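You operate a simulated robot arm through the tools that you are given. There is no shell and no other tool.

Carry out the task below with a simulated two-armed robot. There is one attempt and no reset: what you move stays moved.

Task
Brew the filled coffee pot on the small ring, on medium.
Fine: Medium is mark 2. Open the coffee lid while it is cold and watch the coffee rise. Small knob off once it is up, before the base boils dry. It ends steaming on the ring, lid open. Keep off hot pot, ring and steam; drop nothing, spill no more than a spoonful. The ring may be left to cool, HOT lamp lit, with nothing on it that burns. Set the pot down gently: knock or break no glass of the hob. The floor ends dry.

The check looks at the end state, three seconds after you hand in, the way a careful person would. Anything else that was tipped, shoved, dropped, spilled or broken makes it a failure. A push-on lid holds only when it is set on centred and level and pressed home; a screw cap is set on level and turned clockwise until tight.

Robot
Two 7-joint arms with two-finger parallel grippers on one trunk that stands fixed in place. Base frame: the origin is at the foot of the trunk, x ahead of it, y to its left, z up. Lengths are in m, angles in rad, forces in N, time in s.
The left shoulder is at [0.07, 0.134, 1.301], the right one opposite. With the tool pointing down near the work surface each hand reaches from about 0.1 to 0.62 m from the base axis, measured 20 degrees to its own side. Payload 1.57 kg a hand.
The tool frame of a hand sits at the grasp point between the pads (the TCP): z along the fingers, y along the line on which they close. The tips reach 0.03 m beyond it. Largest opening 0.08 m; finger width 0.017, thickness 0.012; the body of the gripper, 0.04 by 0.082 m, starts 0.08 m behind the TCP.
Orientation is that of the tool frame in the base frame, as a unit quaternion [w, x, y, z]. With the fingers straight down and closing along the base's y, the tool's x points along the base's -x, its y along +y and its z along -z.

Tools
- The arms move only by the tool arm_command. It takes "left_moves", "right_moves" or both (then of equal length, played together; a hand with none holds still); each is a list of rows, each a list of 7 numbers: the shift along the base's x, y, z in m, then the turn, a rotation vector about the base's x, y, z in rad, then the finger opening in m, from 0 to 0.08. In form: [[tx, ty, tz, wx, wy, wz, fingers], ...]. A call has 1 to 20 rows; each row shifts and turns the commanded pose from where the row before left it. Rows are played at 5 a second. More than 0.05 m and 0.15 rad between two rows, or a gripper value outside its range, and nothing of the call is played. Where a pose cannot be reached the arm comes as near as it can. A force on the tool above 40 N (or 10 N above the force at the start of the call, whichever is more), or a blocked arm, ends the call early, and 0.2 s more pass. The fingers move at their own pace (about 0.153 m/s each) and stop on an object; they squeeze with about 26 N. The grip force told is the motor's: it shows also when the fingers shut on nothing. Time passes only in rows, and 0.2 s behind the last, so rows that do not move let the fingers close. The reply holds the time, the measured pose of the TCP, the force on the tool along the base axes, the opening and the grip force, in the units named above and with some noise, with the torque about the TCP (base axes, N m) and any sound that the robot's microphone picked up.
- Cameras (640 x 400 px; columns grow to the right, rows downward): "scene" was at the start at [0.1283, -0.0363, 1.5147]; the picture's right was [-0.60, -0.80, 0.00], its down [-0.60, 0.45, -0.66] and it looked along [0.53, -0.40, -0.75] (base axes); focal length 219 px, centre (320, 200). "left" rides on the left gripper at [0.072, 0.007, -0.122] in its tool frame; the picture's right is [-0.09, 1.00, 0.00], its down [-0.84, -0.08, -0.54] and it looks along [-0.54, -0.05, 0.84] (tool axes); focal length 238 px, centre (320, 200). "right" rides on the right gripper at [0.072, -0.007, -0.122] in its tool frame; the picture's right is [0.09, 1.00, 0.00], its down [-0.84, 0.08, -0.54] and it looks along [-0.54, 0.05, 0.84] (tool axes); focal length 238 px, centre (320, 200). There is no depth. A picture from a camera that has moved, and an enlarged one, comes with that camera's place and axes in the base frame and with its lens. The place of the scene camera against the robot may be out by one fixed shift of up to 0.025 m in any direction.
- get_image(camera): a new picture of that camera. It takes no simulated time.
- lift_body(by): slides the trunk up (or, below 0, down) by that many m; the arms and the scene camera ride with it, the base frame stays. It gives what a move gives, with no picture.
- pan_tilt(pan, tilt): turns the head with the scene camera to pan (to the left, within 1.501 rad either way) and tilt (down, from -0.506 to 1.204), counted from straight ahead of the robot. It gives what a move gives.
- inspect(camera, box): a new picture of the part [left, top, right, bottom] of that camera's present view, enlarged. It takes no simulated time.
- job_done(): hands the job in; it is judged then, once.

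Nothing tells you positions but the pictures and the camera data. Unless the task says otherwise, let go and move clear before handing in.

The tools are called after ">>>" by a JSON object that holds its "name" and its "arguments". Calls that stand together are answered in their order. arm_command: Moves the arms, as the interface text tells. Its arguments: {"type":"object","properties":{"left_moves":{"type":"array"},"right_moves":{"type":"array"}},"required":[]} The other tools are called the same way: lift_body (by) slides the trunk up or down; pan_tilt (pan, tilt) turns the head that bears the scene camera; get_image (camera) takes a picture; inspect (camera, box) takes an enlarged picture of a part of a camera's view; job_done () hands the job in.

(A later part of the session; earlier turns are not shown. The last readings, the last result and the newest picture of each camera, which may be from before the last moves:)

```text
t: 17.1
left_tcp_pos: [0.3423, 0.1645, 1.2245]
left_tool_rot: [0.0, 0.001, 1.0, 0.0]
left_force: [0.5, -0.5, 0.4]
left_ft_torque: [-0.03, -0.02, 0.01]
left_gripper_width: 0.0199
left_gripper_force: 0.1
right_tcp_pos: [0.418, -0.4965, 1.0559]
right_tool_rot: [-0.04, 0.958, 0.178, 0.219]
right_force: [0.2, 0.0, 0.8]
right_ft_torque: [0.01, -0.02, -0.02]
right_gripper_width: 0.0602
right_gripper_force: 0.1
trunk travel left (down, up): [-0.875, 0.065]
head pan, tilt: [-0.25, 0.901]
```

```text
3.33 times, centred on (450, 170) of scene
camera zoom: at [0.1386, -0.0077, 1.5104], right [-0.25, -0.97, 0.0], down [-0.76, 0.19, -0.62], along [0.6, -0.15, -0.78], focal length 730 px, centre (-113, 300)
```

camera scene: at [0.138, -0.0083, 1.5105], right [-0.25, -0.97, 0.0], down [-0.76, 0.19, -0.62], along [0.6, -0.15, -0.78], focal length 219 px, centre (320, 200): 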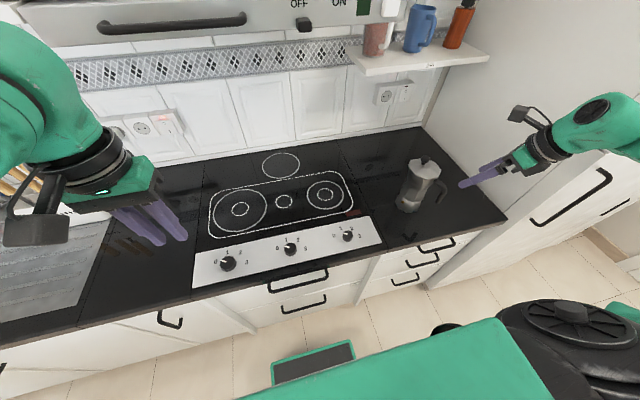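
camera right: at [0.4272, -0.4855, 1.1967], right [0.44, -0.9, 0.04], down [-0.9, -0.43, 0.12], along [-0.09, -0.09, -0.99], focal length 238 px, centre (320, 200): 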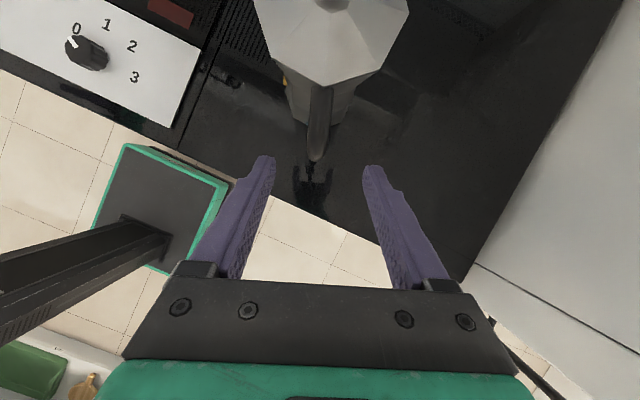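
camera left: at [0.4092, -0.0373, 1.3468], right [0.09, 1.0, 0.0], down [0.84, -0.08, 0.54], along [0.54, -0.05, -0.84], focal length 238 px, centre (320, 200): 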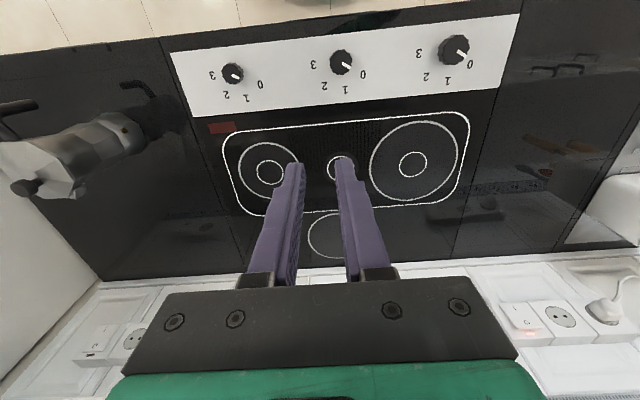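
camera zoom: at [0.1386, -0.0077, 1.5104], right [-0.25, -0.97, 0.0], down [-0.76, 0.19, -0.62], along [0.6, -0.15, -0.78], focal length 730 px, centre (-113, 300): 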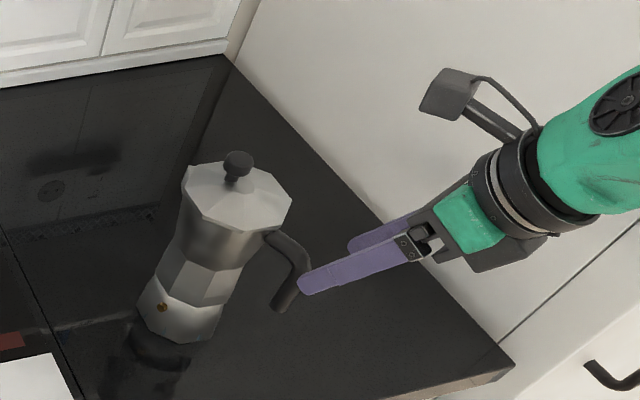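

The fingers straddle the handle evenly. I'll go the rest of the way in, still open, and check before closing.

>>> {"name": "arm_command", "arguments": {"right_moves": [[0.0075, 0.0033, -0.0165, 0, 0, 0, 0.06], [0.0075, 0.0033, -0.0165, 0, 0, 0, 0.06], [0.0075, 0.0033, -0.0165, 0, 0, 0, 0.06], [0.007, 0.0031, -0.0165, 0, 0, 0, 0.06], [0.0, 0.0, 0.0, 0, 0, 0, 0.06]]}}

>>> {"name": "get_image", "arguments": {"camera": "right"}}

>>> {"name": "inspect", "arguments": {"camera": "scene", "box": [370, 110, 530, 230]}}

```text
t: 18.3
left_tcp_pos: [0.3402, 0.1646, 1.2243]
left_tool_rot: [0.0, 0.0, 1.0, 0.0]
left_force: [-0.1, 0.3, 0.4]
left_ft_torque: [0.02, -0.01, 0.0]
left_gripper_width: 0.0201
left_gripper_force: 0.2
right_tcp_pos: [0.4479, -0.4845, 0.9874]
right_tool_rot: [-0.039, 0.958, 0.179, 0.219]
right_force: [1.0, 0.7, -0.4]
right_ft_torque: [0.01, 0.02, 0.02]
right_gripper_width: 0.0601
right_gripper_force: 0.0
trunk travel left (down, up): [-0.875, 0.065]
head pan, tilt: [-0.25, 0.901]
```

```text
taken
camera right: at [0.4568, -0.4727, 1.1294], right [0.43, -0.9, 0.04], down [-0.9, -0.43, 0.12], along [-0.09, -0.09, -0.99], focal length 238 px, centre (320, 200)
```

right: 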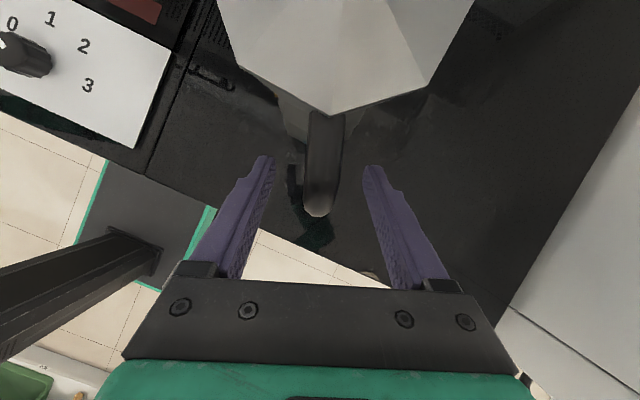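

```text
3.33 times, centred on (450, 170) of scene
camera zoom: at [0.1386, -0.0079, 1.5104], right [-0.25, -0.97, 0.0], down [-0.76, 0.19, -0.62], along [0.6, -0.15, -0.78], focal length 730 px, centre (-113, 300)
```

zoom: 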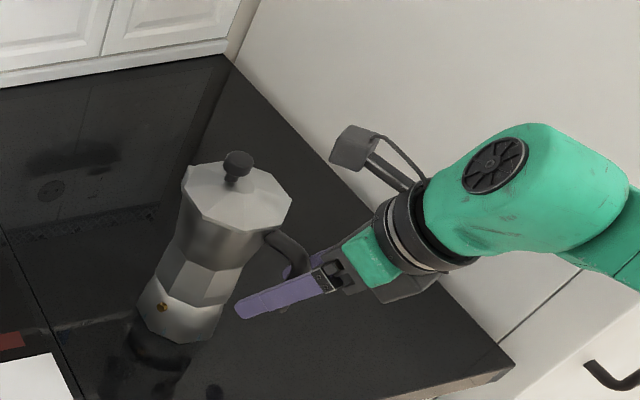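

The handle is about 2 mm off-centre between the pads. I'll nudge sideways a touch and close gently in stages.

>>> {"name": "arm_command", "arguments": {"right_moves": [[0.0007, -0.0014, 0, 0, 0, 0, 0.05], [0, 0, 0, 0, 0, 0, 0.036], [0, 0, 0, 0, 0, 0, 0.028], [0, 0, 0, 0, 0, 0, 0.022], [0, 0, 0, 0, 0, 0, 0.016], [0, 0, 0, 0, 0, 0, 0.0], [0, 0, 0, 0, 0, 0, 0.0], [0, 0, 0, 0, 0, 0, 0.0]]}}

>>> {"name": "get_image", "arguments": {"camera": "right"}}

>>> {"name": "inspect", "arguments": {"camera": "scene", "box": [370, 110, 530, 230]}}

```text
t: 20.1
left_tcp_pos: [0.3421, 0.1642, 1.224]
left_tool_rot: [0.0, 0.0, 1.0, 0.0]
left_force: [0.8, 0.3, -0.2]
left_ft_torque: [0.01, 0.02, 0.01]
left_gripper_width: 0.0199
left_gripper_force: 0.1
right_tcp_pos: [0.4487, -0.4851, 0.9885]
right_tool_rot: [-0.04, 0.958, 0.178, 0.22]
right_force: [-0.3, -0.1, -0.2]
right_ft_torque: [0.03, 0.02, 0.02]
right_gripper_width: 0.0156
right_gripper_force: 26.1
trunk travel left (down, up): [-0.875, 0.065]
head pan, tilt: [-0.25, 0.901]
```

```text
taken
camera right: at [0.4581, -0.4745, 1.1299], right [0.44, -0.9, 0.04], down [-0.9, -0.43, 0.12], along [-0.09, -0.09, -0.99], focal length 238 px, centre (320, 200)
```

right: 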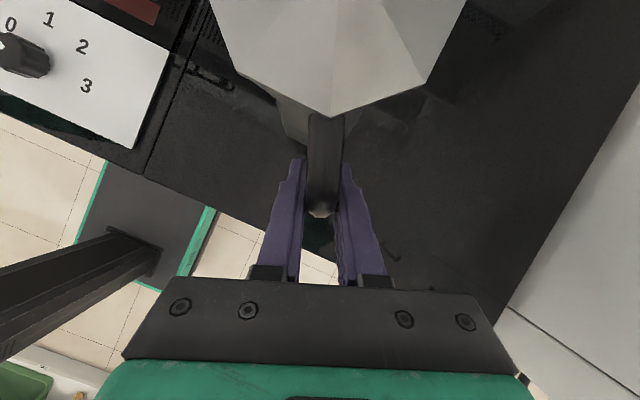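

```text
3.33 times, centred on (450, 170) of scene
camera zoom: at [0.1387, -0.0079, 1.5104], right [-0.25, -0.97, 0.0], down [-0.76, 0.19, -0.62], along [0.6, -0.15, -0.78], focal length 730 px, centre (-113, 300)
```

zoom: 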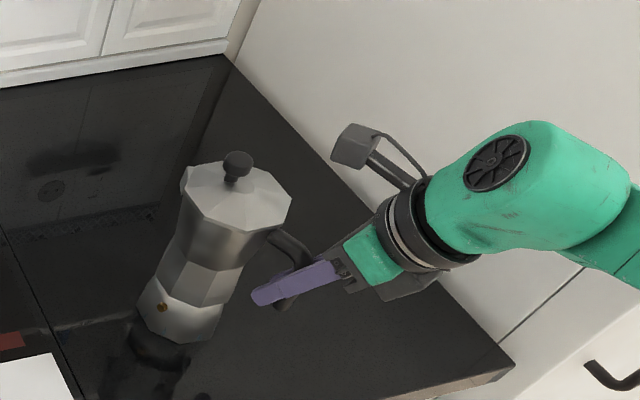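

The handle is gripped at 16 mm wide with 26 N, and the pot hasn't shifted. I'll lift just a centimetre and check the weight and any sag.

>>> {"name": "arm_command", "arguments": {"right_moves": [[0, 0, 0.003, 0, 0, 0, 0.0], [0, 0, 0.003, 0, 0, 0, 0.0], [0, 0, 0.004, 0, 0, 0, 0.0], [0, 0, 0, 0, 0, 0, 0.0]]}}

>>> {"name": "get_image", "arguments": {"camera": "right"}}

>>> {"name": "inspect", "arguments": {"camera": "scene", "box": [370, 110, 530, 230]}}

```text
t: 21.1
left_tcp_pos: [0.3427, 0.1642, 1.2252]
left_tool_rot: [-0.001, 0.001, 1.0, 0.001]
left_force: [-0.8, -0.1, 0.7]
left_ft_torque: [-0.04, 0.01, -0.01]
left_gripper_width: 0.0201
left_gripper_force: 0.0
right_tcp_pos: [0.4492, -0.4851, 0.9977]
right_tool_rot: [-0.042, 0.958, 0.179, 0.219]
right_force: [-0.8, 1.0, -6.2]
right_ft_torque: [-0.19, 0.41, 0.01]
right_gripper_width: 0.0157
right_gripper_force: 25.9
trunk travel left (down, up): [-0.875, 0.065]
head pan, tilt: [-0.25, 0.901]
```

```text
taken
camera right: at [0.4587, -0.4756, 1.1386], right [0.44, -0.9, 0.04], down [-0.9, -0.43, 0.13], along [-0.1, -0.09, -0.99], focal length 238 px, centre (320, 200)
```

right: 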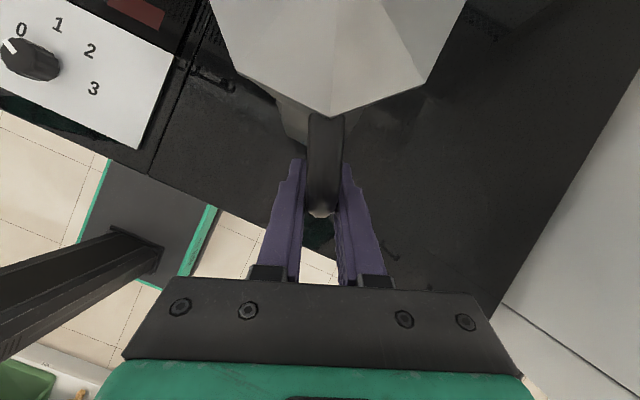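

```text
3.33 times, centred on (450, 170) of scene
camera zoom: at [0.1403, -0.0093, 1.5102], right [-0.25, -0.97, 0.0], down [-0.76, 0.19, -0.62], along [0.6, -0.15, -0.78], focal length 730 px, centre (-113, 300)
```

zoom: 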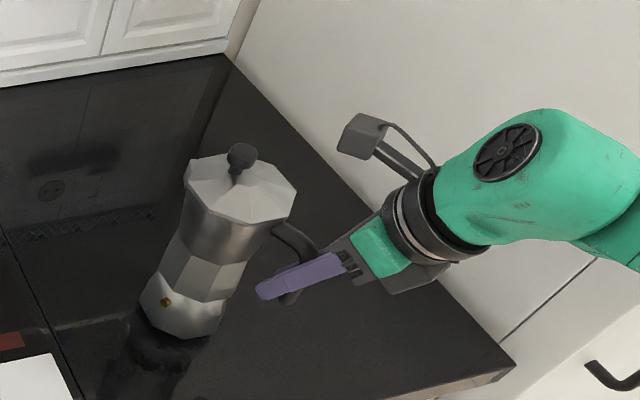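

The pot weighs about 0.63 kg and hangs without slipping in the grip. I'll raise it a bit more, and check again before carrying it over.

>>> {"name": "arm_command", "arguments": {"right_moves": [[0, 0, 0.006, 0, 0, 0, 0.0], [0, 0, 0.008, 0, 0, 0, 0.0], [0, 0, 0.008, 0, 0, 0, 0.0], [0, 0, 0.006, 0, 0, 0, 0.0], [0, 0, 0, 0, 0, 0, 0.0]]}}

>>> {"name": "get_image", "arguments": {"camera": "right"}}

>>> {"name": "inspect", "arguments": {"camera": "scene", "box": [370, 110, 530, 230]}}

```text
t: 22.3
left_tcp_pos: [0.3424, 0.1639, 1.2244]
left_tool_rot: [-0.001, 0.0, 1.0, 0.0]
left_force: [-0.5, -0.3, -0.4]
left_ft_torque: [0.01, 0.01, 0.02]
left_gripper_width: 0.0196
left_gripper_force: 0.1
right_tcp_pos: [0.4499, -0.4844, 1.0265]
right_tool_rot: [-0.041, 0.959, 0.178, 0.219]
right_force: [0.3, 0.1, -5.9]
right_ft_torque: [-0.21, 0.43, -0.02]
right_gripper_width: 0.0156
right_gripper_force: 25.9
trunk travel left (down, up): [-0.875, 0.065]
head pan, tilt: [-0.25, 0.901]
```

```text
taken
camera right: at [0.459, -0.4752, 1.1676], right [0.44, -0.9, 0.04], down [-0.9, -0.43, 0.12], along [-0.1, -0.09, -0.99], focal length 238 px, centre (320, 200)
```

right: 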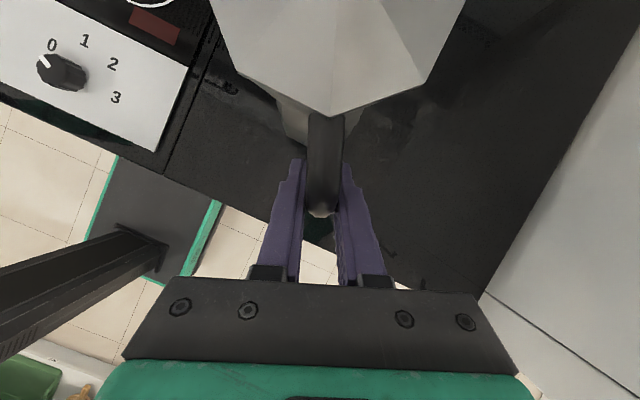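

```text
3.33 times, centred on (450, 170) of scene
camera zoom: at [0.1401, -0.0091, 1.5103], right [-0.25, -0.97, 0.0], down [-0.76, 0.19, -0.62], along [0.6, -0.15, -0.78], focal length 730 px, centre (-113, 300)
```

zoom: 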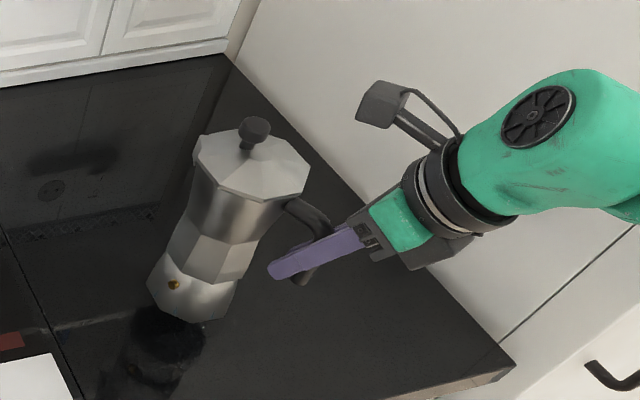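

The pot hangs level and firm. I'll carry it smoothly to above the right-hand ring at (0.635, -0.171), staying about 4 cm clear of the surface.

>>> {"name": "arm_command", "arguments": {"right_moves": [[0.0018, 0.0051, 0, 0, 0, 0, 0.0], [0.0043, 0.0122, 0, 0, 0, 0, 0.0], [0.0072, 0.0204, 0, 0, 0, 0, 0.0], [0.0072, 0.0204, 0, 0, 0, 0, 0.0], [0.0072, 0.0204, 0, 0, 0, 0, 0.0], [0.0072, 0.0204, 0, 0, 0, 0, 0.0], [0.0072, 0.0204, 0, 0, 0, 0, 0.0], [0.0072, 0.0204, 0, 0, 0, 0, 0.0], [0.0072, 0.0204, 0, 0, 0, 0, 0.0], [0.0072, 0.0204, 0, 0, 0, 0, 0.0], [0.0072, 0.0204, 0, 0, 0, 0, 0.0], [0.0043, 0.0122, 0, 0, 0, 0, 0.0], [0.0018, 0.0051, 0, 0, 0, 0, 0.0], [0, 0, 0, 0, 0, 0, 0.0]]}}

>>> {"name": "get_image", "arguments": {"camera": "scene"}}

>>> {"name": "get_image", "arguments": {"camera": "right"}}

```text
t: 25.3
left_tcp_pos: [0.3427, 0.1638, 1.2241]
left_tool_rot: [-0.001, 0.0, 1.0, 0.0]
left_force: [-0.3, -0.1, -0.9]
left_ft_torque: [0.02, 0.03, -0.01]
left_gripper_width: 0.0201
left_gripper_force: 0.1
right_tcp_pos: [0.5263, -0.267, 1.0271]
right_tool_rot: [-0.04, 0.958, 0.178, 0.219]
right_force: [-0.1, -1.1, -6.4]
right_ft_torque: [-0.22, 0.44, 0.03]
right_gripper_width: 0.0156
right_gripper_force: 26.1
trunk travel left (down, up): [-0.875, 0.065]
head pan, tilt: [-0.25, 0.901]
```

```text
taken
camera scene: at [0.1403, -0.0085, 1.5103], right [-0.25, -0.97, 0.0], down [-0.76, 0.19, -0.62], along [0.6, -0.15, -0.78], focal length 219 px, centre (320, 200)
```

scene: 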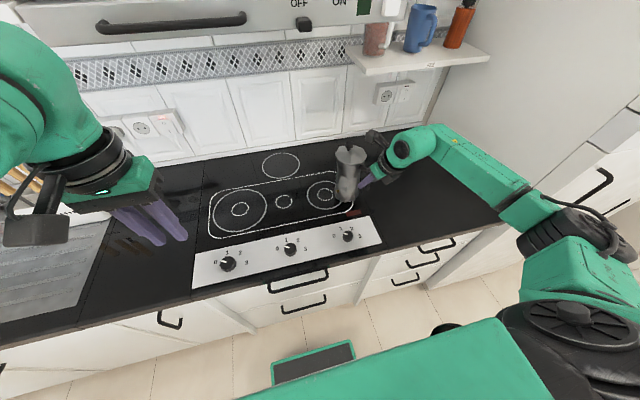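

```text
taken
camera right: at [0.5356, -0.2573, 1.1674], right [0.43, -0.9, 0.04], down [-0.9, -0.43, 0.13], along [-0.1, -0.09, -0.99], focal length 238 px, centre (320, 200)
```

right: 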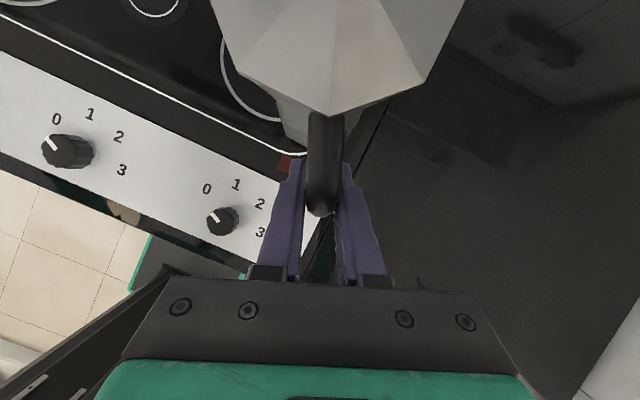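

The carry stopped a bit short, at pot axis about (0.613, -0.233). I'll finish the travel over the ring centre and look before lowering.

>>> {"name": "arm_command", "arguments": {"right_moves": [[0.0018, 0.0051, 0, 0, 0, 0, 0.0], [0.0045, 0.0125, 0, 0, 0, 0, 0.0], [0.006, 0.0168, 0, 0, 0, 0, 0.0], [0.006, 0.0167, 0, 0, 0, 0, 0.0], [0.003, 0.008, 0, 0, 0, 0, 0.0], [0.0011, 0.0028, 0, 0, 0, 0, 0.0], [0, 0, 0, 0, 0, 0, 0.0]]}}

>>> {"name": "get_image", "arguments": {"camera": "scene"}}

>>> {"name": "inspect", "arguments": {"camera": "scene", "box": [240, 110, 440, 260]}}

>>> {"name": "get_image", "arguments": {"camera": "right"}}

>>> {"name": "get_image", "arguments": {"camera": "left"}}

```text
t: 26.9
left_tcp_pos: [0.342, 0.1638, 1.2246]
left_tool_rot: [-0.001, 0.001, 1.0, 0.0]
left_force: [0.1, 0.4, 0.0]
left_ft_torque: [0.0, -0.02, -0.02]
left_gripper_width: 0.0199
left_gripper_force: 0.0
right_tcp_pos: [0.5491, -0.2051, 1.0259]
right_tool_rot: [-0.04, 0.959, 0.177, 0.219]
right_force: [-0.6, -1.0, -6.2]
right_ft_torque: [-0.17, 0.44, 0.01]
right_gripper_width: 0.0156
right_gripper_force: 26.6
trunk travel left (down, up): [-0.875, 0.065]
head pan, tilt: [-0.25, 0.901]
```

```text
taken
camera scene: at [0.1403, -0.0083, 1.5103], right [-0.25, -0.97, 0.0], down [-0.76, 0.19, -0.62], along [0.6, -0.15, -0.78], focal length 219 px, centre (320, 200)
```

scene: 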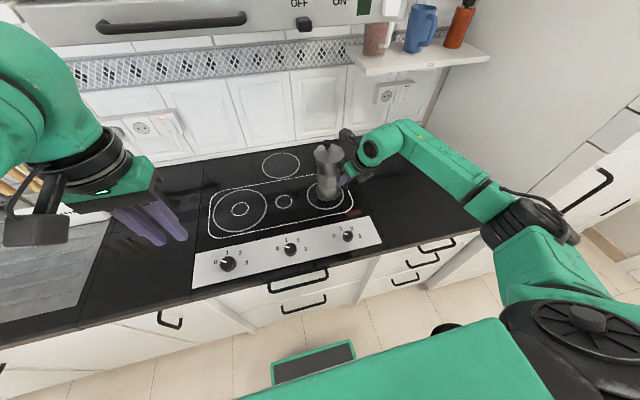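

```text
2.67 times, centred on (340, 185) of scene
camera zoom: at [0.1403, -0.0083, 1.5103], right [-0.25, -0.97, 0.0], down [-0.76, 0.19, -0.62], along [0.6, -0.15, -0.78], focal length 584 px, centre (267, 240)
```

zoom: 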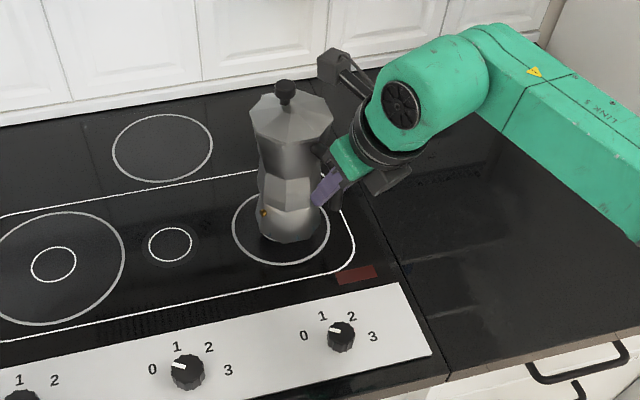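

```text
taken
camera right: at [0.5577, -0.1956, 1.1671], right [0.43, -0.9, 0.04], down [-0.9, -0.43, 0.13], along [-0.1, -0.09, -0.99], focal length 238 px, centre (320, 200)
```

right: 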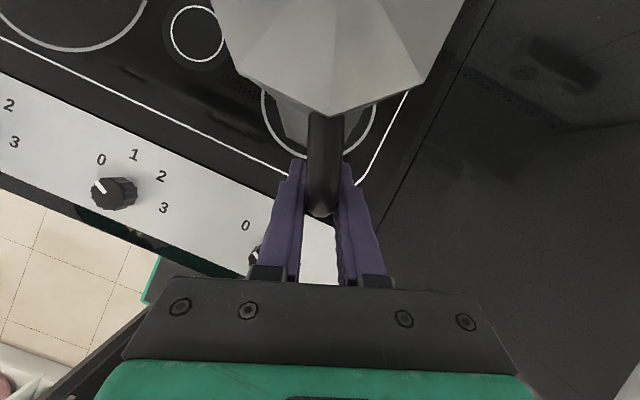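

```text
taken
camera left: at [0.2704, 0.1715, 1.346], right [0.09, 1.0, 0.0], down [0.84, -0.08, 0.54], along [0.54, -0.05, -0.84], focal length 238 px, centre (320, 200)
```

left: 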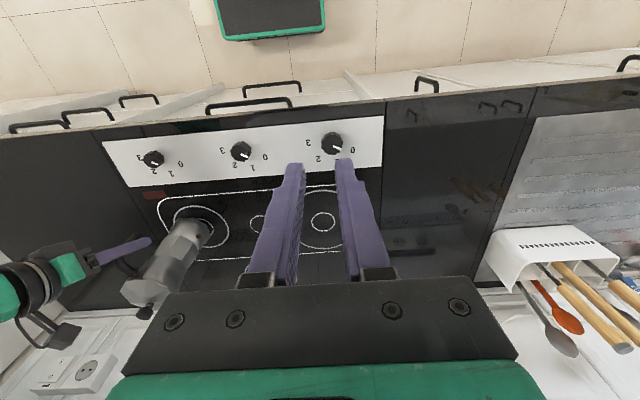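

The lid knob lines up over the ring centre, though the base looks a little towards me in the scene view. I'll check with the left camera before lowering.

>>> {"name": "inspect", "arguments": {"camera": "left", "box": [80, 170, 280, 330]}}

>>> {"name": "inspect", "arguments": {"camera": "scene", "box": [300, 130, 400, 220]}}

```text
2.50 times, centred on (180, 250) of left
camera zoom: at [0.2704, 0.1715, 1.346], right [0.09, 1.0, 0.0], down [0.84, -0.08, 0.54], along [0.54, -0.05, -0.84], focal length 596 px, centre (670, 75)
```

zoom: 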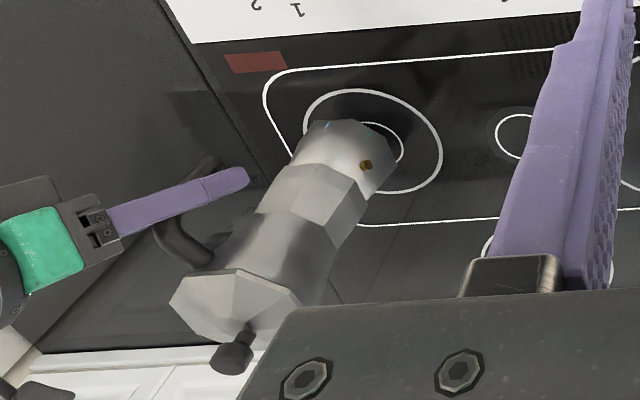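

```text
4.44 times, centred on (350, 175) of scene
camera zoom: at [0.1403, -0.0083, 1.5103], right [-0.25, -0.97, 0.0], down [-0.76, 0.19, -0.62], along [0.6, -0.15, -0.78], focal length 973 px, centre (187, 311)
```

zoom: 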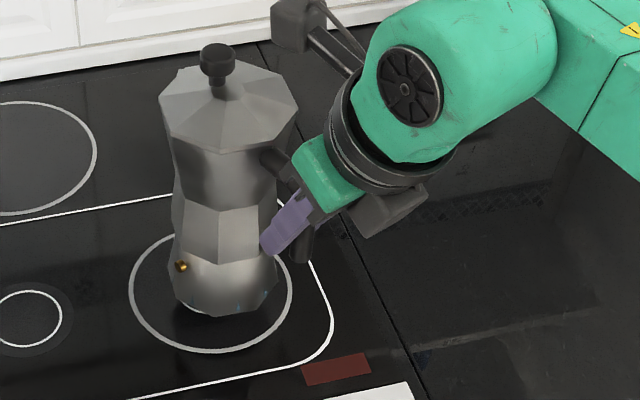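

The pot hasn't moved in the grip, so it's still upright, but the base may be 1-2 cm nearer to me than the ring centre. I'll lower to just above the glass and compare the base with the ring outline.

>>> {"name": "arm_command", "arguments": {"right_moves": [[0.002, 0.001, -0.005, 0, 0, 0, 0.0], [0.003, 0.001, -0.007, 0, 0, 0, 0.0], [0.003, 0.001, -0.007, 0, 0, 0, 0.0], [0.002, 0.001, -0.005, 0, 0, 0, 0.0], [0, 0, 0, 0, 0, 0, 0.0]]}}

>>> {"name": "inspect", "arguments": {"camera": "scene", "box": [300, 130, 400, 220]}}

>>> {"name": "inspect", "arguments": {"camera": "left", "box": [80, 170, 280, 330]}}

```text
t: 28.1
left_tcp_pos: [0.3429, 0.1636, 1.2244]
left_tool_rot: [-0.001, 0.0, 1.0, -0.001]
left_force: [0.1, -0.4, 0.2]
left_ft_torque: [0.03, -0.01, 0.01]
left_gripper_width: 0.0198
left_gripper_force: 0.0
right_tcp_pos: [0.559, -0.2009, 1.0035]
right_tool_rot: [-0.04, 0.958, 0.179, 0.219]
right_force: [-0.6, -0.3, -6.3]
right_ft_torque: [-0.15, 0.41, -0.01]
right_gripper_width: 0.0158
right_gripper_force: 25.9
trunk travel left (down, up): [-0.875, 0.065]
head pan, tilt: [-0.25, 0.901]
```

```text
4.44 times, centred on (350, 175) of scene
camera zoom: at [0.1403, -0.0083, 1.5103], right [-0.25, -0.97, 0.0], down [-0.76, 0.19, -0.62], along [0.6, -0.15, -0.78], focal length 973 px, centre (187, 311)
```

zoom: 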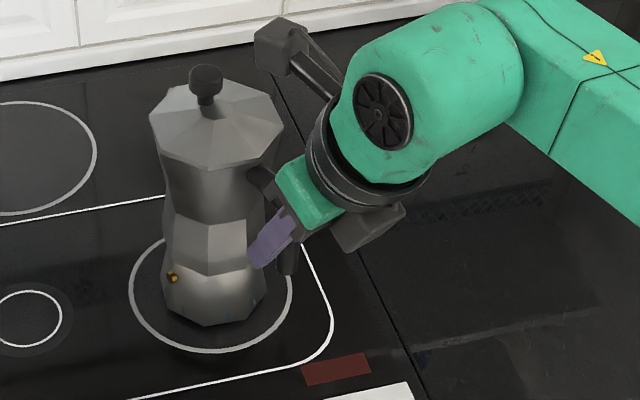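

```text
2.50 times, centred on (180, 250) of left
camera zoom: at [0.2704, 0.1715, 1.3461], right [0.09, 1.0, 0.0], down [0.84, -0.08, 0.54], along [0.54, -0.05, -0.84], focal length 596 px, centre (670, 75)
```

zoom: 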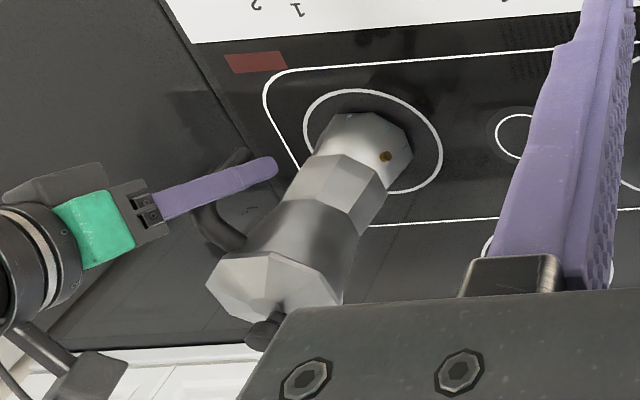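

The base is now within a centimetre of centre. I'll shift another 8 mm forward and 3 mm left while coming down to a few millimetres above the glass.

>>> {"name": "arm_command", "arguments": {"right_moves": [[0.003, 0.001, -0.002, 0, 0, 0, 0.0], [0.003, 0.001, -0.003, 0, 0, 0, 0.0], [0.002, 0.001, -0.003, 0, 0, 0, 0.0], [0, 0, 0, 0, 0, 0, 0.0]]}}

>>> {"name": "inspect", "arguments": {"camera": "scene", "box": [300, 130, 400, 220]}}

>>> {"name": "inspect", "arguments": {"camera": "left", "box": [80, 170, 280, 330]}}

```text
t: 29.1
left_tcp_pos: [0.3407, 0.1645, 1.2252]
left_tool_rot: [0.0, 0.0, 1.0, 0.0]
left_force: [-0.5, -1.0, -0.1]
left_ft_torque: [-0.05, -0.01, 0.03]
left_gripper_width: 0.0199
left_gripper_force: 0.0
right_tcp_pos: [0.5654, -0.1986, 0.9964]
right_tool_rot: [-0.041, 0.957, 0.179, 0.223]
right_force: [-1.4, -2.3, 3.1]
right_ft_torque: [0.19, -0.63, -0.06]
right_gripper_width: 0.0156
right_gripper_force: 25.6
trunk travel left (down, up): [-0.875, 0.065]
head pan, tilt: [-0.25, 0.901]
```

```text
4.44 times, centred on (350, 175) of scene
camera zoom: at [0.1377, -0.0082, 1.5106], right [-0.25, -0.97, 0.0], down [-0.76, 0.19, -0.62], along [0.6, -0.15, -0.78], focal length 973 px, centre (187, 311)
```

zoom: 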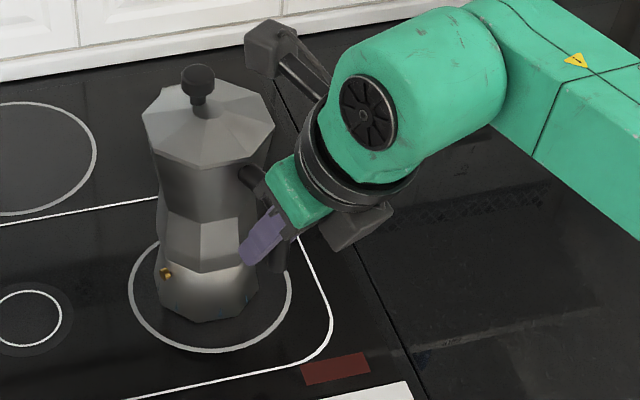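

```text
2.50 times, centred on (180, 250) of left
camera zoom: at [0.2681, 0.1715, 1.3467], right [0.09, 1.0, 0.0], down [0.84, -0.08, 0.54], along [0.54, -0.05, -0.84], focal length 596 px, centre (670, 75)
```

zoom: 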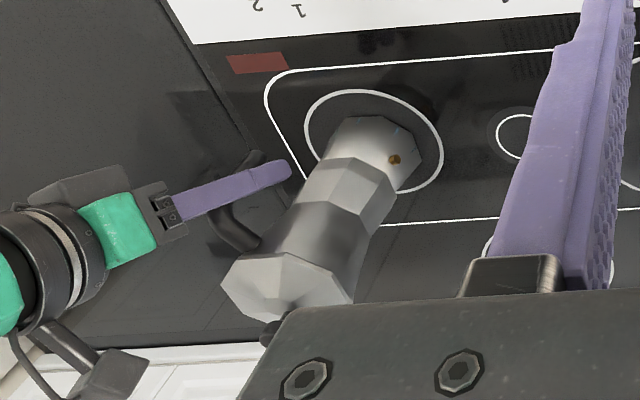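

The pot has touched down on the glass very softly, about 7 mm higher than the counter, and sits within a centimetre of the ring centre. I'll ease the small downward push off the hand before letting go.

>>> {"name": "arm_command", "arguments": {"right_moves": [[0, 0, 0.0005, 0, 0, 0, 0.0], [0, 0, 0.0004, 0, 0, 0, 0.0], [0, 0, 0, 0, 0, 0, 0.0]]}}

```text
t: 29.9
left_tcp_pos: [0.3409, 0.1656, 1.2251]
left_tool_rot: [0.0, 0.0, 1.0, -0.001]
left_force: [-0.5, 0.1, -0.9]
left_ft_torque: [-0.01, -0.02, -0.02]
left_gripper_width: 0.0199
left_gripper_force: 0.0
right_tcp_pos: [0.566, -0.1961, 0.9969]
right_tool_rot: [-0.039, 0.958, 0.178, 0.22]
right_force: [0.4, 1.0, 3.1]
right_ft_torque: [0.34, -0.75, -0.02]
right_gripper_width: 0.0157
right_gripper_force: 25.6
trunk travel left (down, up): [-0.875, 0.065]
head pan, tilt: [-0.25, 0.901]
```

>>> {"name": "arm_command", "arguments": {"right_moves": [[0, 0, 0.001, 0, 0, 0, 0.0], [0, 0, 0, 0, 0, 0, 0.0]]}}

```text
t: 30.5
left_tcp_pos: [0.342, 0.1651, 1.225]
left_tool_rot: [0.001, -0.001, 1.0, 0.0]
left_force: [0.3, 0.2, -0.1]
left_ft_torque: [0.0, -0.05, 0.04]
left_gripper_width: 0.0198
left_gripper_force: 0.0
right_tcp_pos: [0.5652, -0.1964, 0.9984]
right_tool_rot: [-0.04, 0.959, 0.178, 0.219]
right_force: [0.2, 1.1, 0.8]
right_ft_torque: [0.32, -0.53, 0.07]
right_gripper_width: 0.0158
right_gripper_force: 26.1
trunk travel left (down, up): [-0.875, 0.065]
head pan, tilt: [-0.25, 0.901]
```

The glass now carries the pot's weight, with a slight load on the far edge of the base, so I'll settle it back half a millimetre and open the fingers slowly.

>>> {"name": "arm_command", "arguments": {"right_moves": [[0, 0, -0.0007, 0, 0, 0, 0.0], [0, 0, 0, 0, 0, 0, 0.014], [0, 0, 0, 0, 0, 0, 0.016], [0, 0, 0, 0, 0, 0, 0.018], [0, 0, 0, 0, 0, 0, 0.022], [0, 0, 0, 0, 0, 0, 0.03], [0, 0, 0, 0, 0, 0, 0.045], [0, 0, 0, 0, 0, 0, 0.06]]}}

>>> {"name": "inspect", "arguments": {"camera": "scene", "box": [300, 130, 400, 220]}}

>>> {"name": "inspect", "arguments": {"camera": "left", "box": [80, 170, 280, 330]}}

>>> {"name": "get_image", "arguments": {"camera": "right"}}

```text
t: 32.3
left_tcp_pos: [0.3416, 0.1646, 1.2246]
left_tool_rot: [0.0, 0.0, 1.0, 0.0]
left_force: [0.4, 0.9, 0.6]
left_ft_torque: [0.0, 0.02, 0.01]
left_gripper_width: 0.0199
left_gripper_force: 0.1
right_tcp_pos: [0.5667, -0.1969, 0.9961]
right_tool_rot: [-0.04, 0.958, 0.178, 0.22]
right_force: [0.6, 0.0, -1.0]
right_ft_torque: [-0.01, -0.04, 0.01]
right_gripper_width: 0.0599
right_gripper_force: 0.1
trunk travel left (down, up): [-0.875, 0.065]
head pan, tilt: [-0.25, 0.901]
```

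```text
4.44 times, centred on (350, 175) of scene
camera zoom: at [0.1388, -0.0078, 1.5104], right [-0.25, -0.97, 0.0], down [-0.76, 0.19, -0.62], along [0.6, -0.15, -0.78], focal length 973 px, centre (187, 311)
```

zoom: 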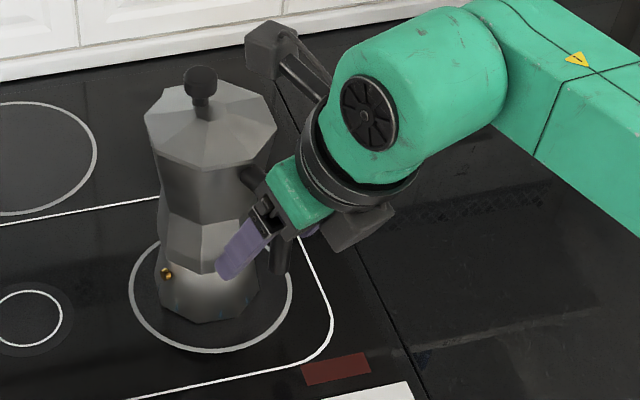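

```text
2.50 times, centred on (180, 250) of left
camera zoom: at [0.269, 0.1719, 1.3463], right [0.09, 1.0, 0.0], down [0.84, -0.08, 0.54], along [0.54, -0.05, -0.84], focal length 596 px, centre (670, 75)
```

zoom: 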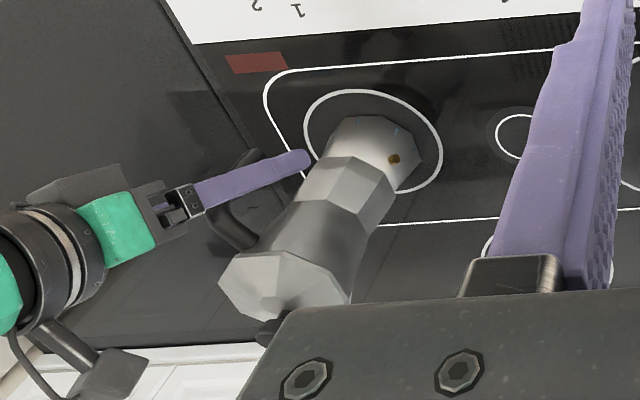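

```text
taken
camera right: at [0.5749, -0.1875, 1.1373], right [0.44, -0.9, 0.04], down [-0.9, -0.43, 0.12], along [-0.09, -0.09, -0.99], focal length 238 px, centre (320, 200)
```

right: 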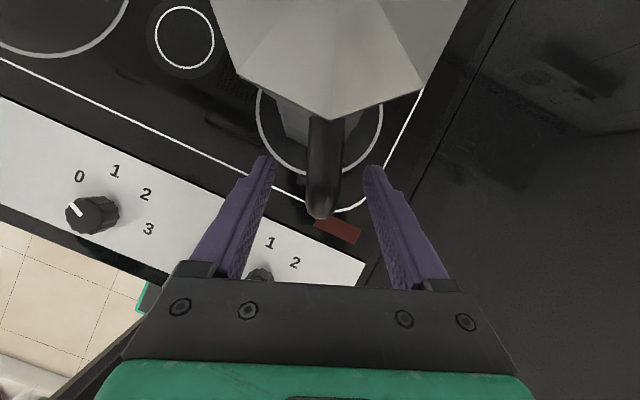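

The pot stands on the right ring, released. I'll back the hand straight out along the finger direction and study the lid hinge.

>>> {"name": "arm_command", "arguments": {"right_moves": [[-0.012, -0.0047, 0.027, 0, 0, 0, 0.06], [-0.012, -0.0047, 0.027, 0, 0, 0, 0.06], [-0.012, -0.0047, 0.027, 0, 0, 0, 0.06], [-0.012, -0.0047, 0.027, 0, 0, 0, 0.06]]}}

>>> {"name": "get_image", "arguments": {"camera": "right"}}

>>> {"name": "inspect", "arguments": {"camera": "scene", "box": [300, 130, 400, 220]}}

```text
t: 33.3
left_tcp_pos: [0.3418, 0.165, 1.2251]
left_tool_rot: [0.0, 0.0, 1.0, -0.001]
left_force: [-0.9, -0.1, 1.2]
left_ft_torque: [0.0, -0.02, -0.06]
left_gripper_width: 0.0198
left_gripper_force: 0.0
right_tcp_pos: [0.5168, -0.215, 1.1047]
right_tool_rot: [-0.04, 0.958, 0.178, 0.219]
right_force: [-0.1, -0.5, -0.5]
right_ft_torque: [0.03, 0.0, 0.0]
right_gripper_width: 0.0598
right_gripper_force: 0.1
trunk travel left (down, up): [-0.875, 0.065]
head pan, tilt: [-0.25, 0.901]
```

```text
taken
camera right: at [0.5254, -0.2063, 1.2453], right [0.43, -0.9, 0.04], down [-0.9, -0.43, 0.12], along [-0.09, -0.09, -0.99], focal length 238 px, centre (320, 200)
```

right: 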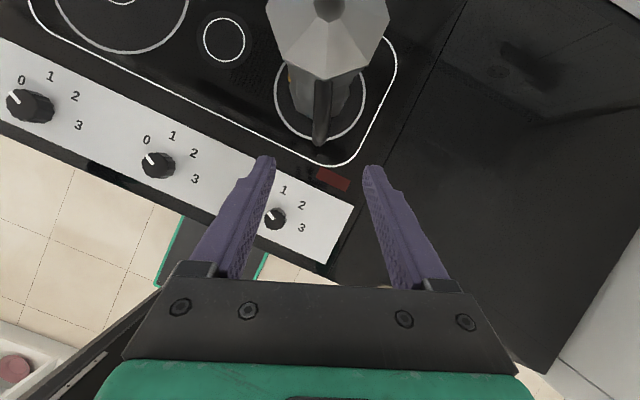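

```text
4.44 times, centred on (350, 175) of scene
camera zoom: at [0.1377, -0.0079, 1.5105], right [-0.25, -0.97, 0.0], down [-0.76, 0.19, -0.62], along [0.6, -0.15, -0.78], focal length 973 px, centre (187, 311)
```

zoom: 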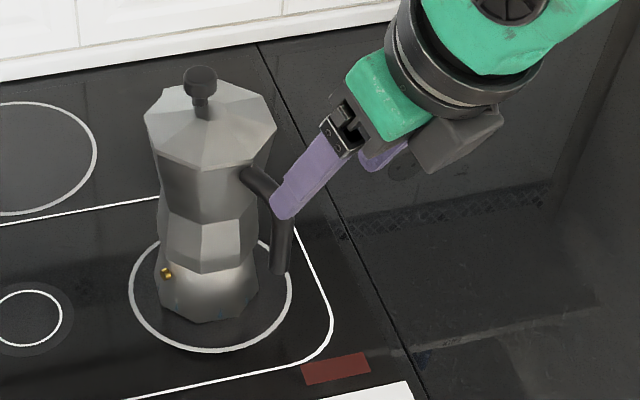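

>>> {"name": "inspect", "arguments": {"camera": "right", "box": [240, 0, 420, 160]}}

>>> {"name": "inspect", "arguments": {"camera": "left", "box": [130, 200, 230, 290]}}

>>> {"name": "inspect", "arguments": {"camera": "scene", "box": [320, 135, 380, 185]}}

```text
2.50 times, centred on (330, 80) of right
camera zoom: at [0.5254, -0.2063, 1.2453], right [0.43, -0.9, 0.04], down [-0.9, -0.43, 0.12], along [-0.09, -0.09, -0.99], focal length 596 px, centre (295, 500)
```

zoom: 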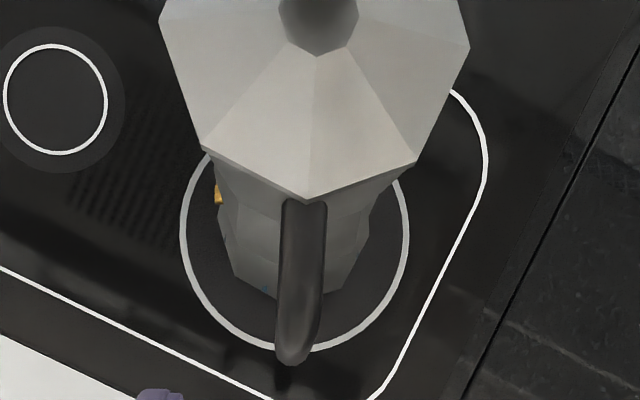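

```text
4.44 times, centred on (180, 245) of left
camera zoom: at [0.2681, 0.1718, 1.3465], right [0.09, 1.0, 0.0], down [0.84, -0.08, 0.54], along [0.54, -0.05, -0.84], focal length 1059 px, centre (942, 0)
```

zoom: 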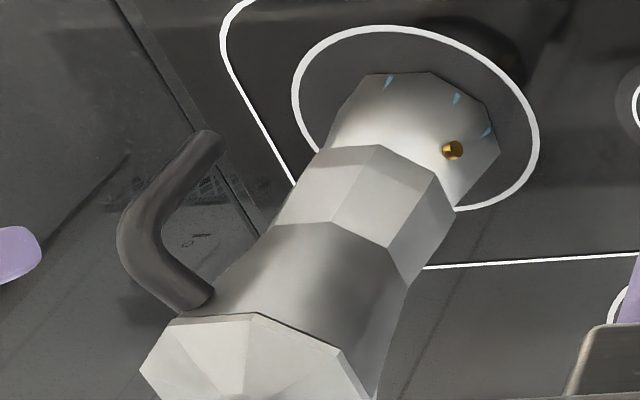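

```text
8.00 times, centred on (350, 160) of scene
camera zoom: at [0.1377, -0.0079, 1.5105], right [-0.25, -0.97, 0.0], down [-0.76, 0.19, -0.62], along [0.6, -0.15, -0.78], focal length 1752 px, centre (80, 520)
```

zoom: 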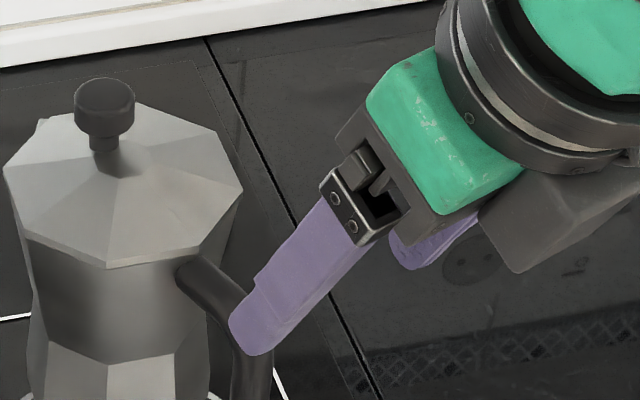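

The pot is upright and well inside the ring, and the lid is an octagon of about 5 cm radius with its hinge side over the handle near (0.598, -0.187, 1.038). The knob is at about (0.646, -0.164, 1.074). I'll raise the hand, set it vertical and bring it above the knob with the pads parallel to the hinge.

>>> {"name": "arm_command", "arguments": {"right_moves": [[0, 0, 0.03, 0, 0, 0, 0.05], [0, 0, 0.03, 0, 0, 0, 0.05], [0.02, 0.006, 0.01, -0.0537, 0.14, 0, 0.05], [0.025, 0.01, 0.0, -0.0537, 0.14, 0, 0.05], [0.025, 0.01, 0.0, -0.0537, 0.14, 0, 0.05], [0.025, 0.01, 0.0, 0, 0, 0, 0.05], [0.025, 0.01, 0.0, 0, 0, 0, 0.05], [0, 0, 0, 0, 0, 0, 0.05]]}}

>>> {"name": "get_image", "arguments": {"camera": "scene"}}

>>> {"name": "get_image", "arguments": {"camera": "right"}}

```text
t: 35.3
left_tcp_pos: [0.3148, 0.165, 1.2314]
left_tool_rot: [0.012, 0.0, 1.0, 0.0]
left_force: [1.1, -0.2, 0.4]
left_ft_torque: [-0.02, -0.02, 0.01]
left_gripper_width: 0.0203
left_gripper_force: 0.0
right_tcp_pos: [0.5718, -0.1846, 1.1945]
right_tool_rot: [0.003, 0.983, 0.185, 0.018]
right_force: [0.1, -0.3, -0.9]
right_ft_torque: [0.0, 0.02, -0.03]
right_gripper_width: 0.05
right_gripper_force: 0.0
right hand out of reach, approached as far as the arm can: row 6, 7
trunk travel left (down, up): [-0.875, 0.065]
head pan, tilt: [-0.25, 0.901]
stopped in row 8 (right hand): the arm was blocked; the commanded pose is now the measured one
```

```text
taken
camera scene: at [0.1056, -0.0078, 1.5131], right [-0.25, -0.97, -0.01], down [-0.74, 0.19, -0.64], along [0.62, -0.15, -0.77], focal length 219 px, centre (320, 200)
```

scene: 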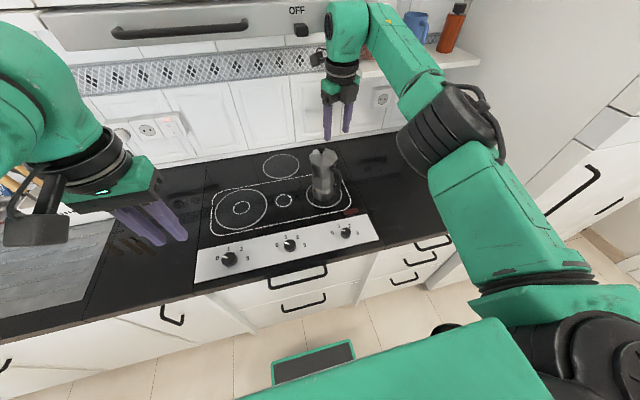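

```text
taken
camera right: at [0.6328, -0.1537, 1.3189], right [0.45, -0.89, 0.01], down [-0.77, -0.38, 0.51], along [-0.45, -0.24, -0.86], focal length 238 px, centre (320, 200)
```

right: 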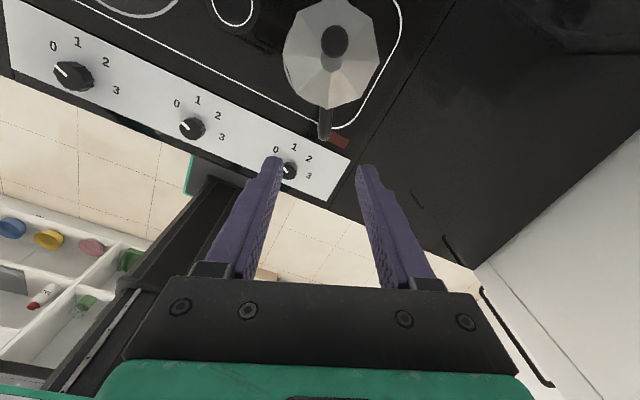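

The arm was blocked and the trunk was pushed back a little, so the right wrist or its camera is probably touching the hood or shelf overhead. I'll back off the way I came right away.

>>> {"name": "arm_command", "arguments": {"right_moves": [[-0.02, -0.008, 0.0, 0, 0, 0, 0.05], [-0.02, -0.008, 0.0, 0, 0, 0, 0.05], [-0.02, -0.008, 0.0, 0, 0, 0, 0.05]]}}

>>> {"name": "get_image", "arguments": {"camera": "scene"}}

```text
t: 36.1
left_tcp_pos: [0.3421, 0.1636, 1.2256]
left_tool_rot: [0.0, 0.0, 1.0, -0.001]
left_force: [0.1, 0.4, 0.0]
left_ft_torque: [0.0, -0.03, -0.01]
left_gripper_width: 0.0197
left_gripper_force: 0.1
right_tcp_pos: [0.5355, -0.2105, 1.1772]
right_tool_rot: [0.001, 0.983, 0.184, 0.004]
right_force: [0.0, -0.1, 0.6]
right_ft_torque: [-0.01, 0.01, -0.01]
right_gripper_width: 0.0503
right_gripper_force: 0.1
trunk travel left (down, up): [-0.875, 0.065]
head pan, tilt: [-0.25, 0.901]
heard: click
```

```text
taken
camera scene: at [0.1396, -0.0088, 1.5103], right [-0.25, -0.97, 0.0], down [-0.76, 0.19, -0.62], along [0.6, -0.15, -0.78], focal length 219 px, centre (320, 200)
```

scene: 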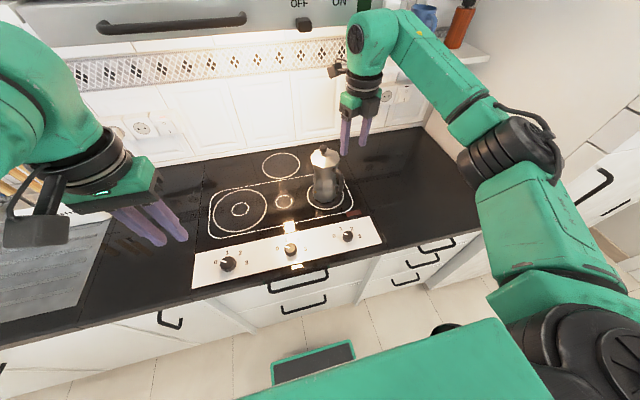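

I heard a click, and the hob now shows a bright reflection, so I may have switched on the hood light. I'll look at the hood and its switch.

>>> {"name": "pan_tilt", "arguments": {"pan": -0.25, "tilt": 0.35}}

>>> {"name": "get_image", "arguments": {"camera": "scene"}}

```text
t: 37.0
left_tcp_pos: [0.3412, 0.1647, 1.2261]
left_tool_rot: [0.0, 0.0, 1.0, 0.0]
left_force: [0.2, -0.5, 0.0]
left_ft_torque: [0.01, 0.02, -0.01]
left_gripper_width: 0.0198
left_gripper_force: 0.1
right_tcp_pos: [0.5371, -0.208, 1.179]
right_tool_rot: [0.0, 0.983, 0.185, 0.005]
right_force: [0.6, -0.5, 0.0]
right_ft_torque: [-0.02, 0.01, 0.01]
right_gripper_width: 0.0498
right_gripper_force: 0.0
trunk travel left (down, up): [-0.875, 0.065]
head pan, tilt: [-0.25, 0.351]
```

```text
taken
camera scene: at [0.156, -0.012, 1.5579], right [-0.25, -0.97, 0.0], down [-0.33, 0.08, -0.94], along [0.91, -0.23, -0.34], focal length 219 px, centre (320, 200)
```

scene: 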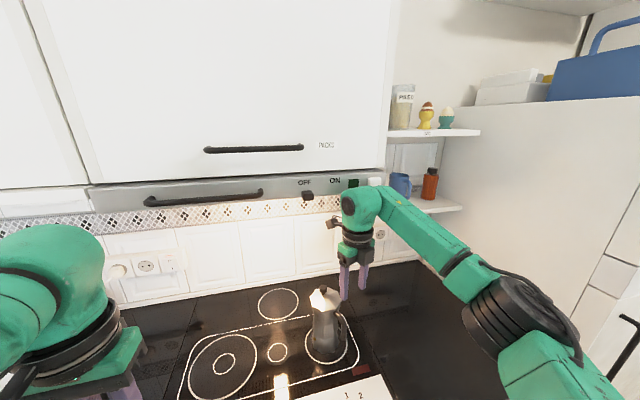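

>>> {"name": "inspect", "arguments": {"camera": "scene", "box": [280, 160, 420, 260]}}

>>> {"name": "inspect", "arguments": {"camera": "scene", "box": [360, 80, 480, 220]}}

>>> {"name": "get_image", "arguments": {"camera": "left"}}

```text
4.00 times, centred on (350, 210) of scene
camera zoom: at [0.156, -0.012, 1.5579], right [-0.25, -0.97, 0.0], down [-0.33, 0.08, -0.94], along [0.91, -0.23, -0.34], focal length 876 px, centre (200, 160)
```

zoom: 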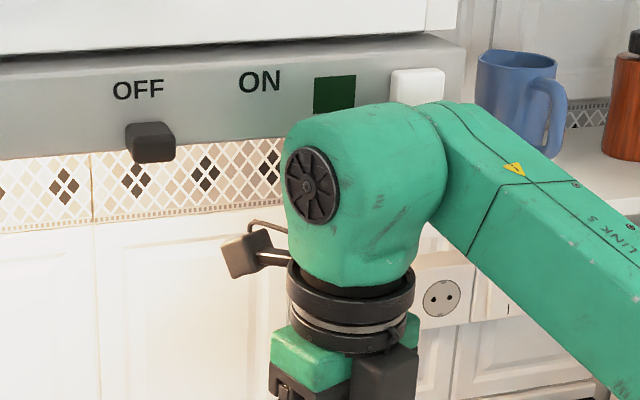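

```text
2.86 times, centred on (420, 150) of scene
camera zoom: at [0.156, -0.012, 1.5579], right [-0.25, -0.97, 0.0], down [-0.33, 0.08, -0.94], along [0.91, -0.23, -0.34], focal length 626 px, centre (34, 343)
```

zoom: 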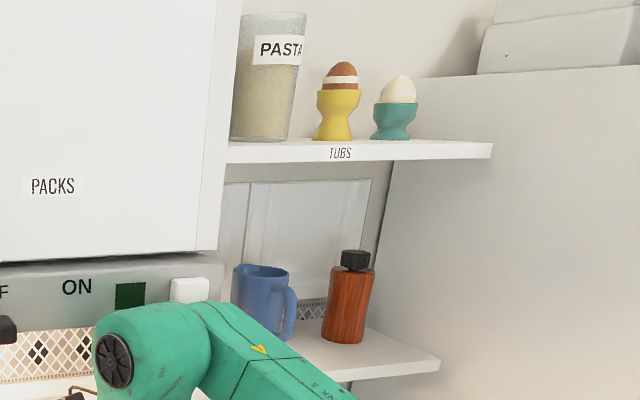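

```text
taken
camera left: at [0.2691, 0.1721, 1.3463], right [0.09, 1.0, 0.0], down [0.84, -0.08, 0.54], along [0.54, -0.05, -0.84], focal length 238 px, centre (320, 200)
```

left: 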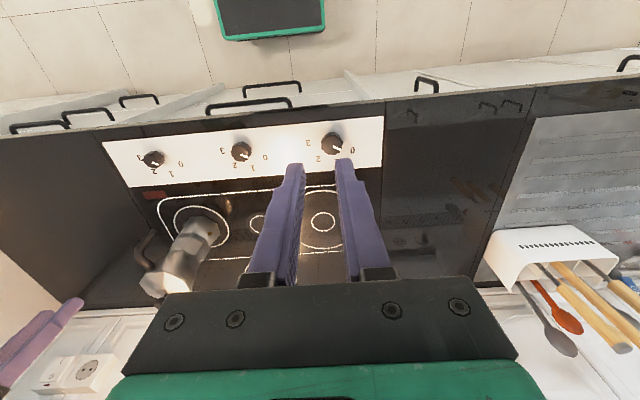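

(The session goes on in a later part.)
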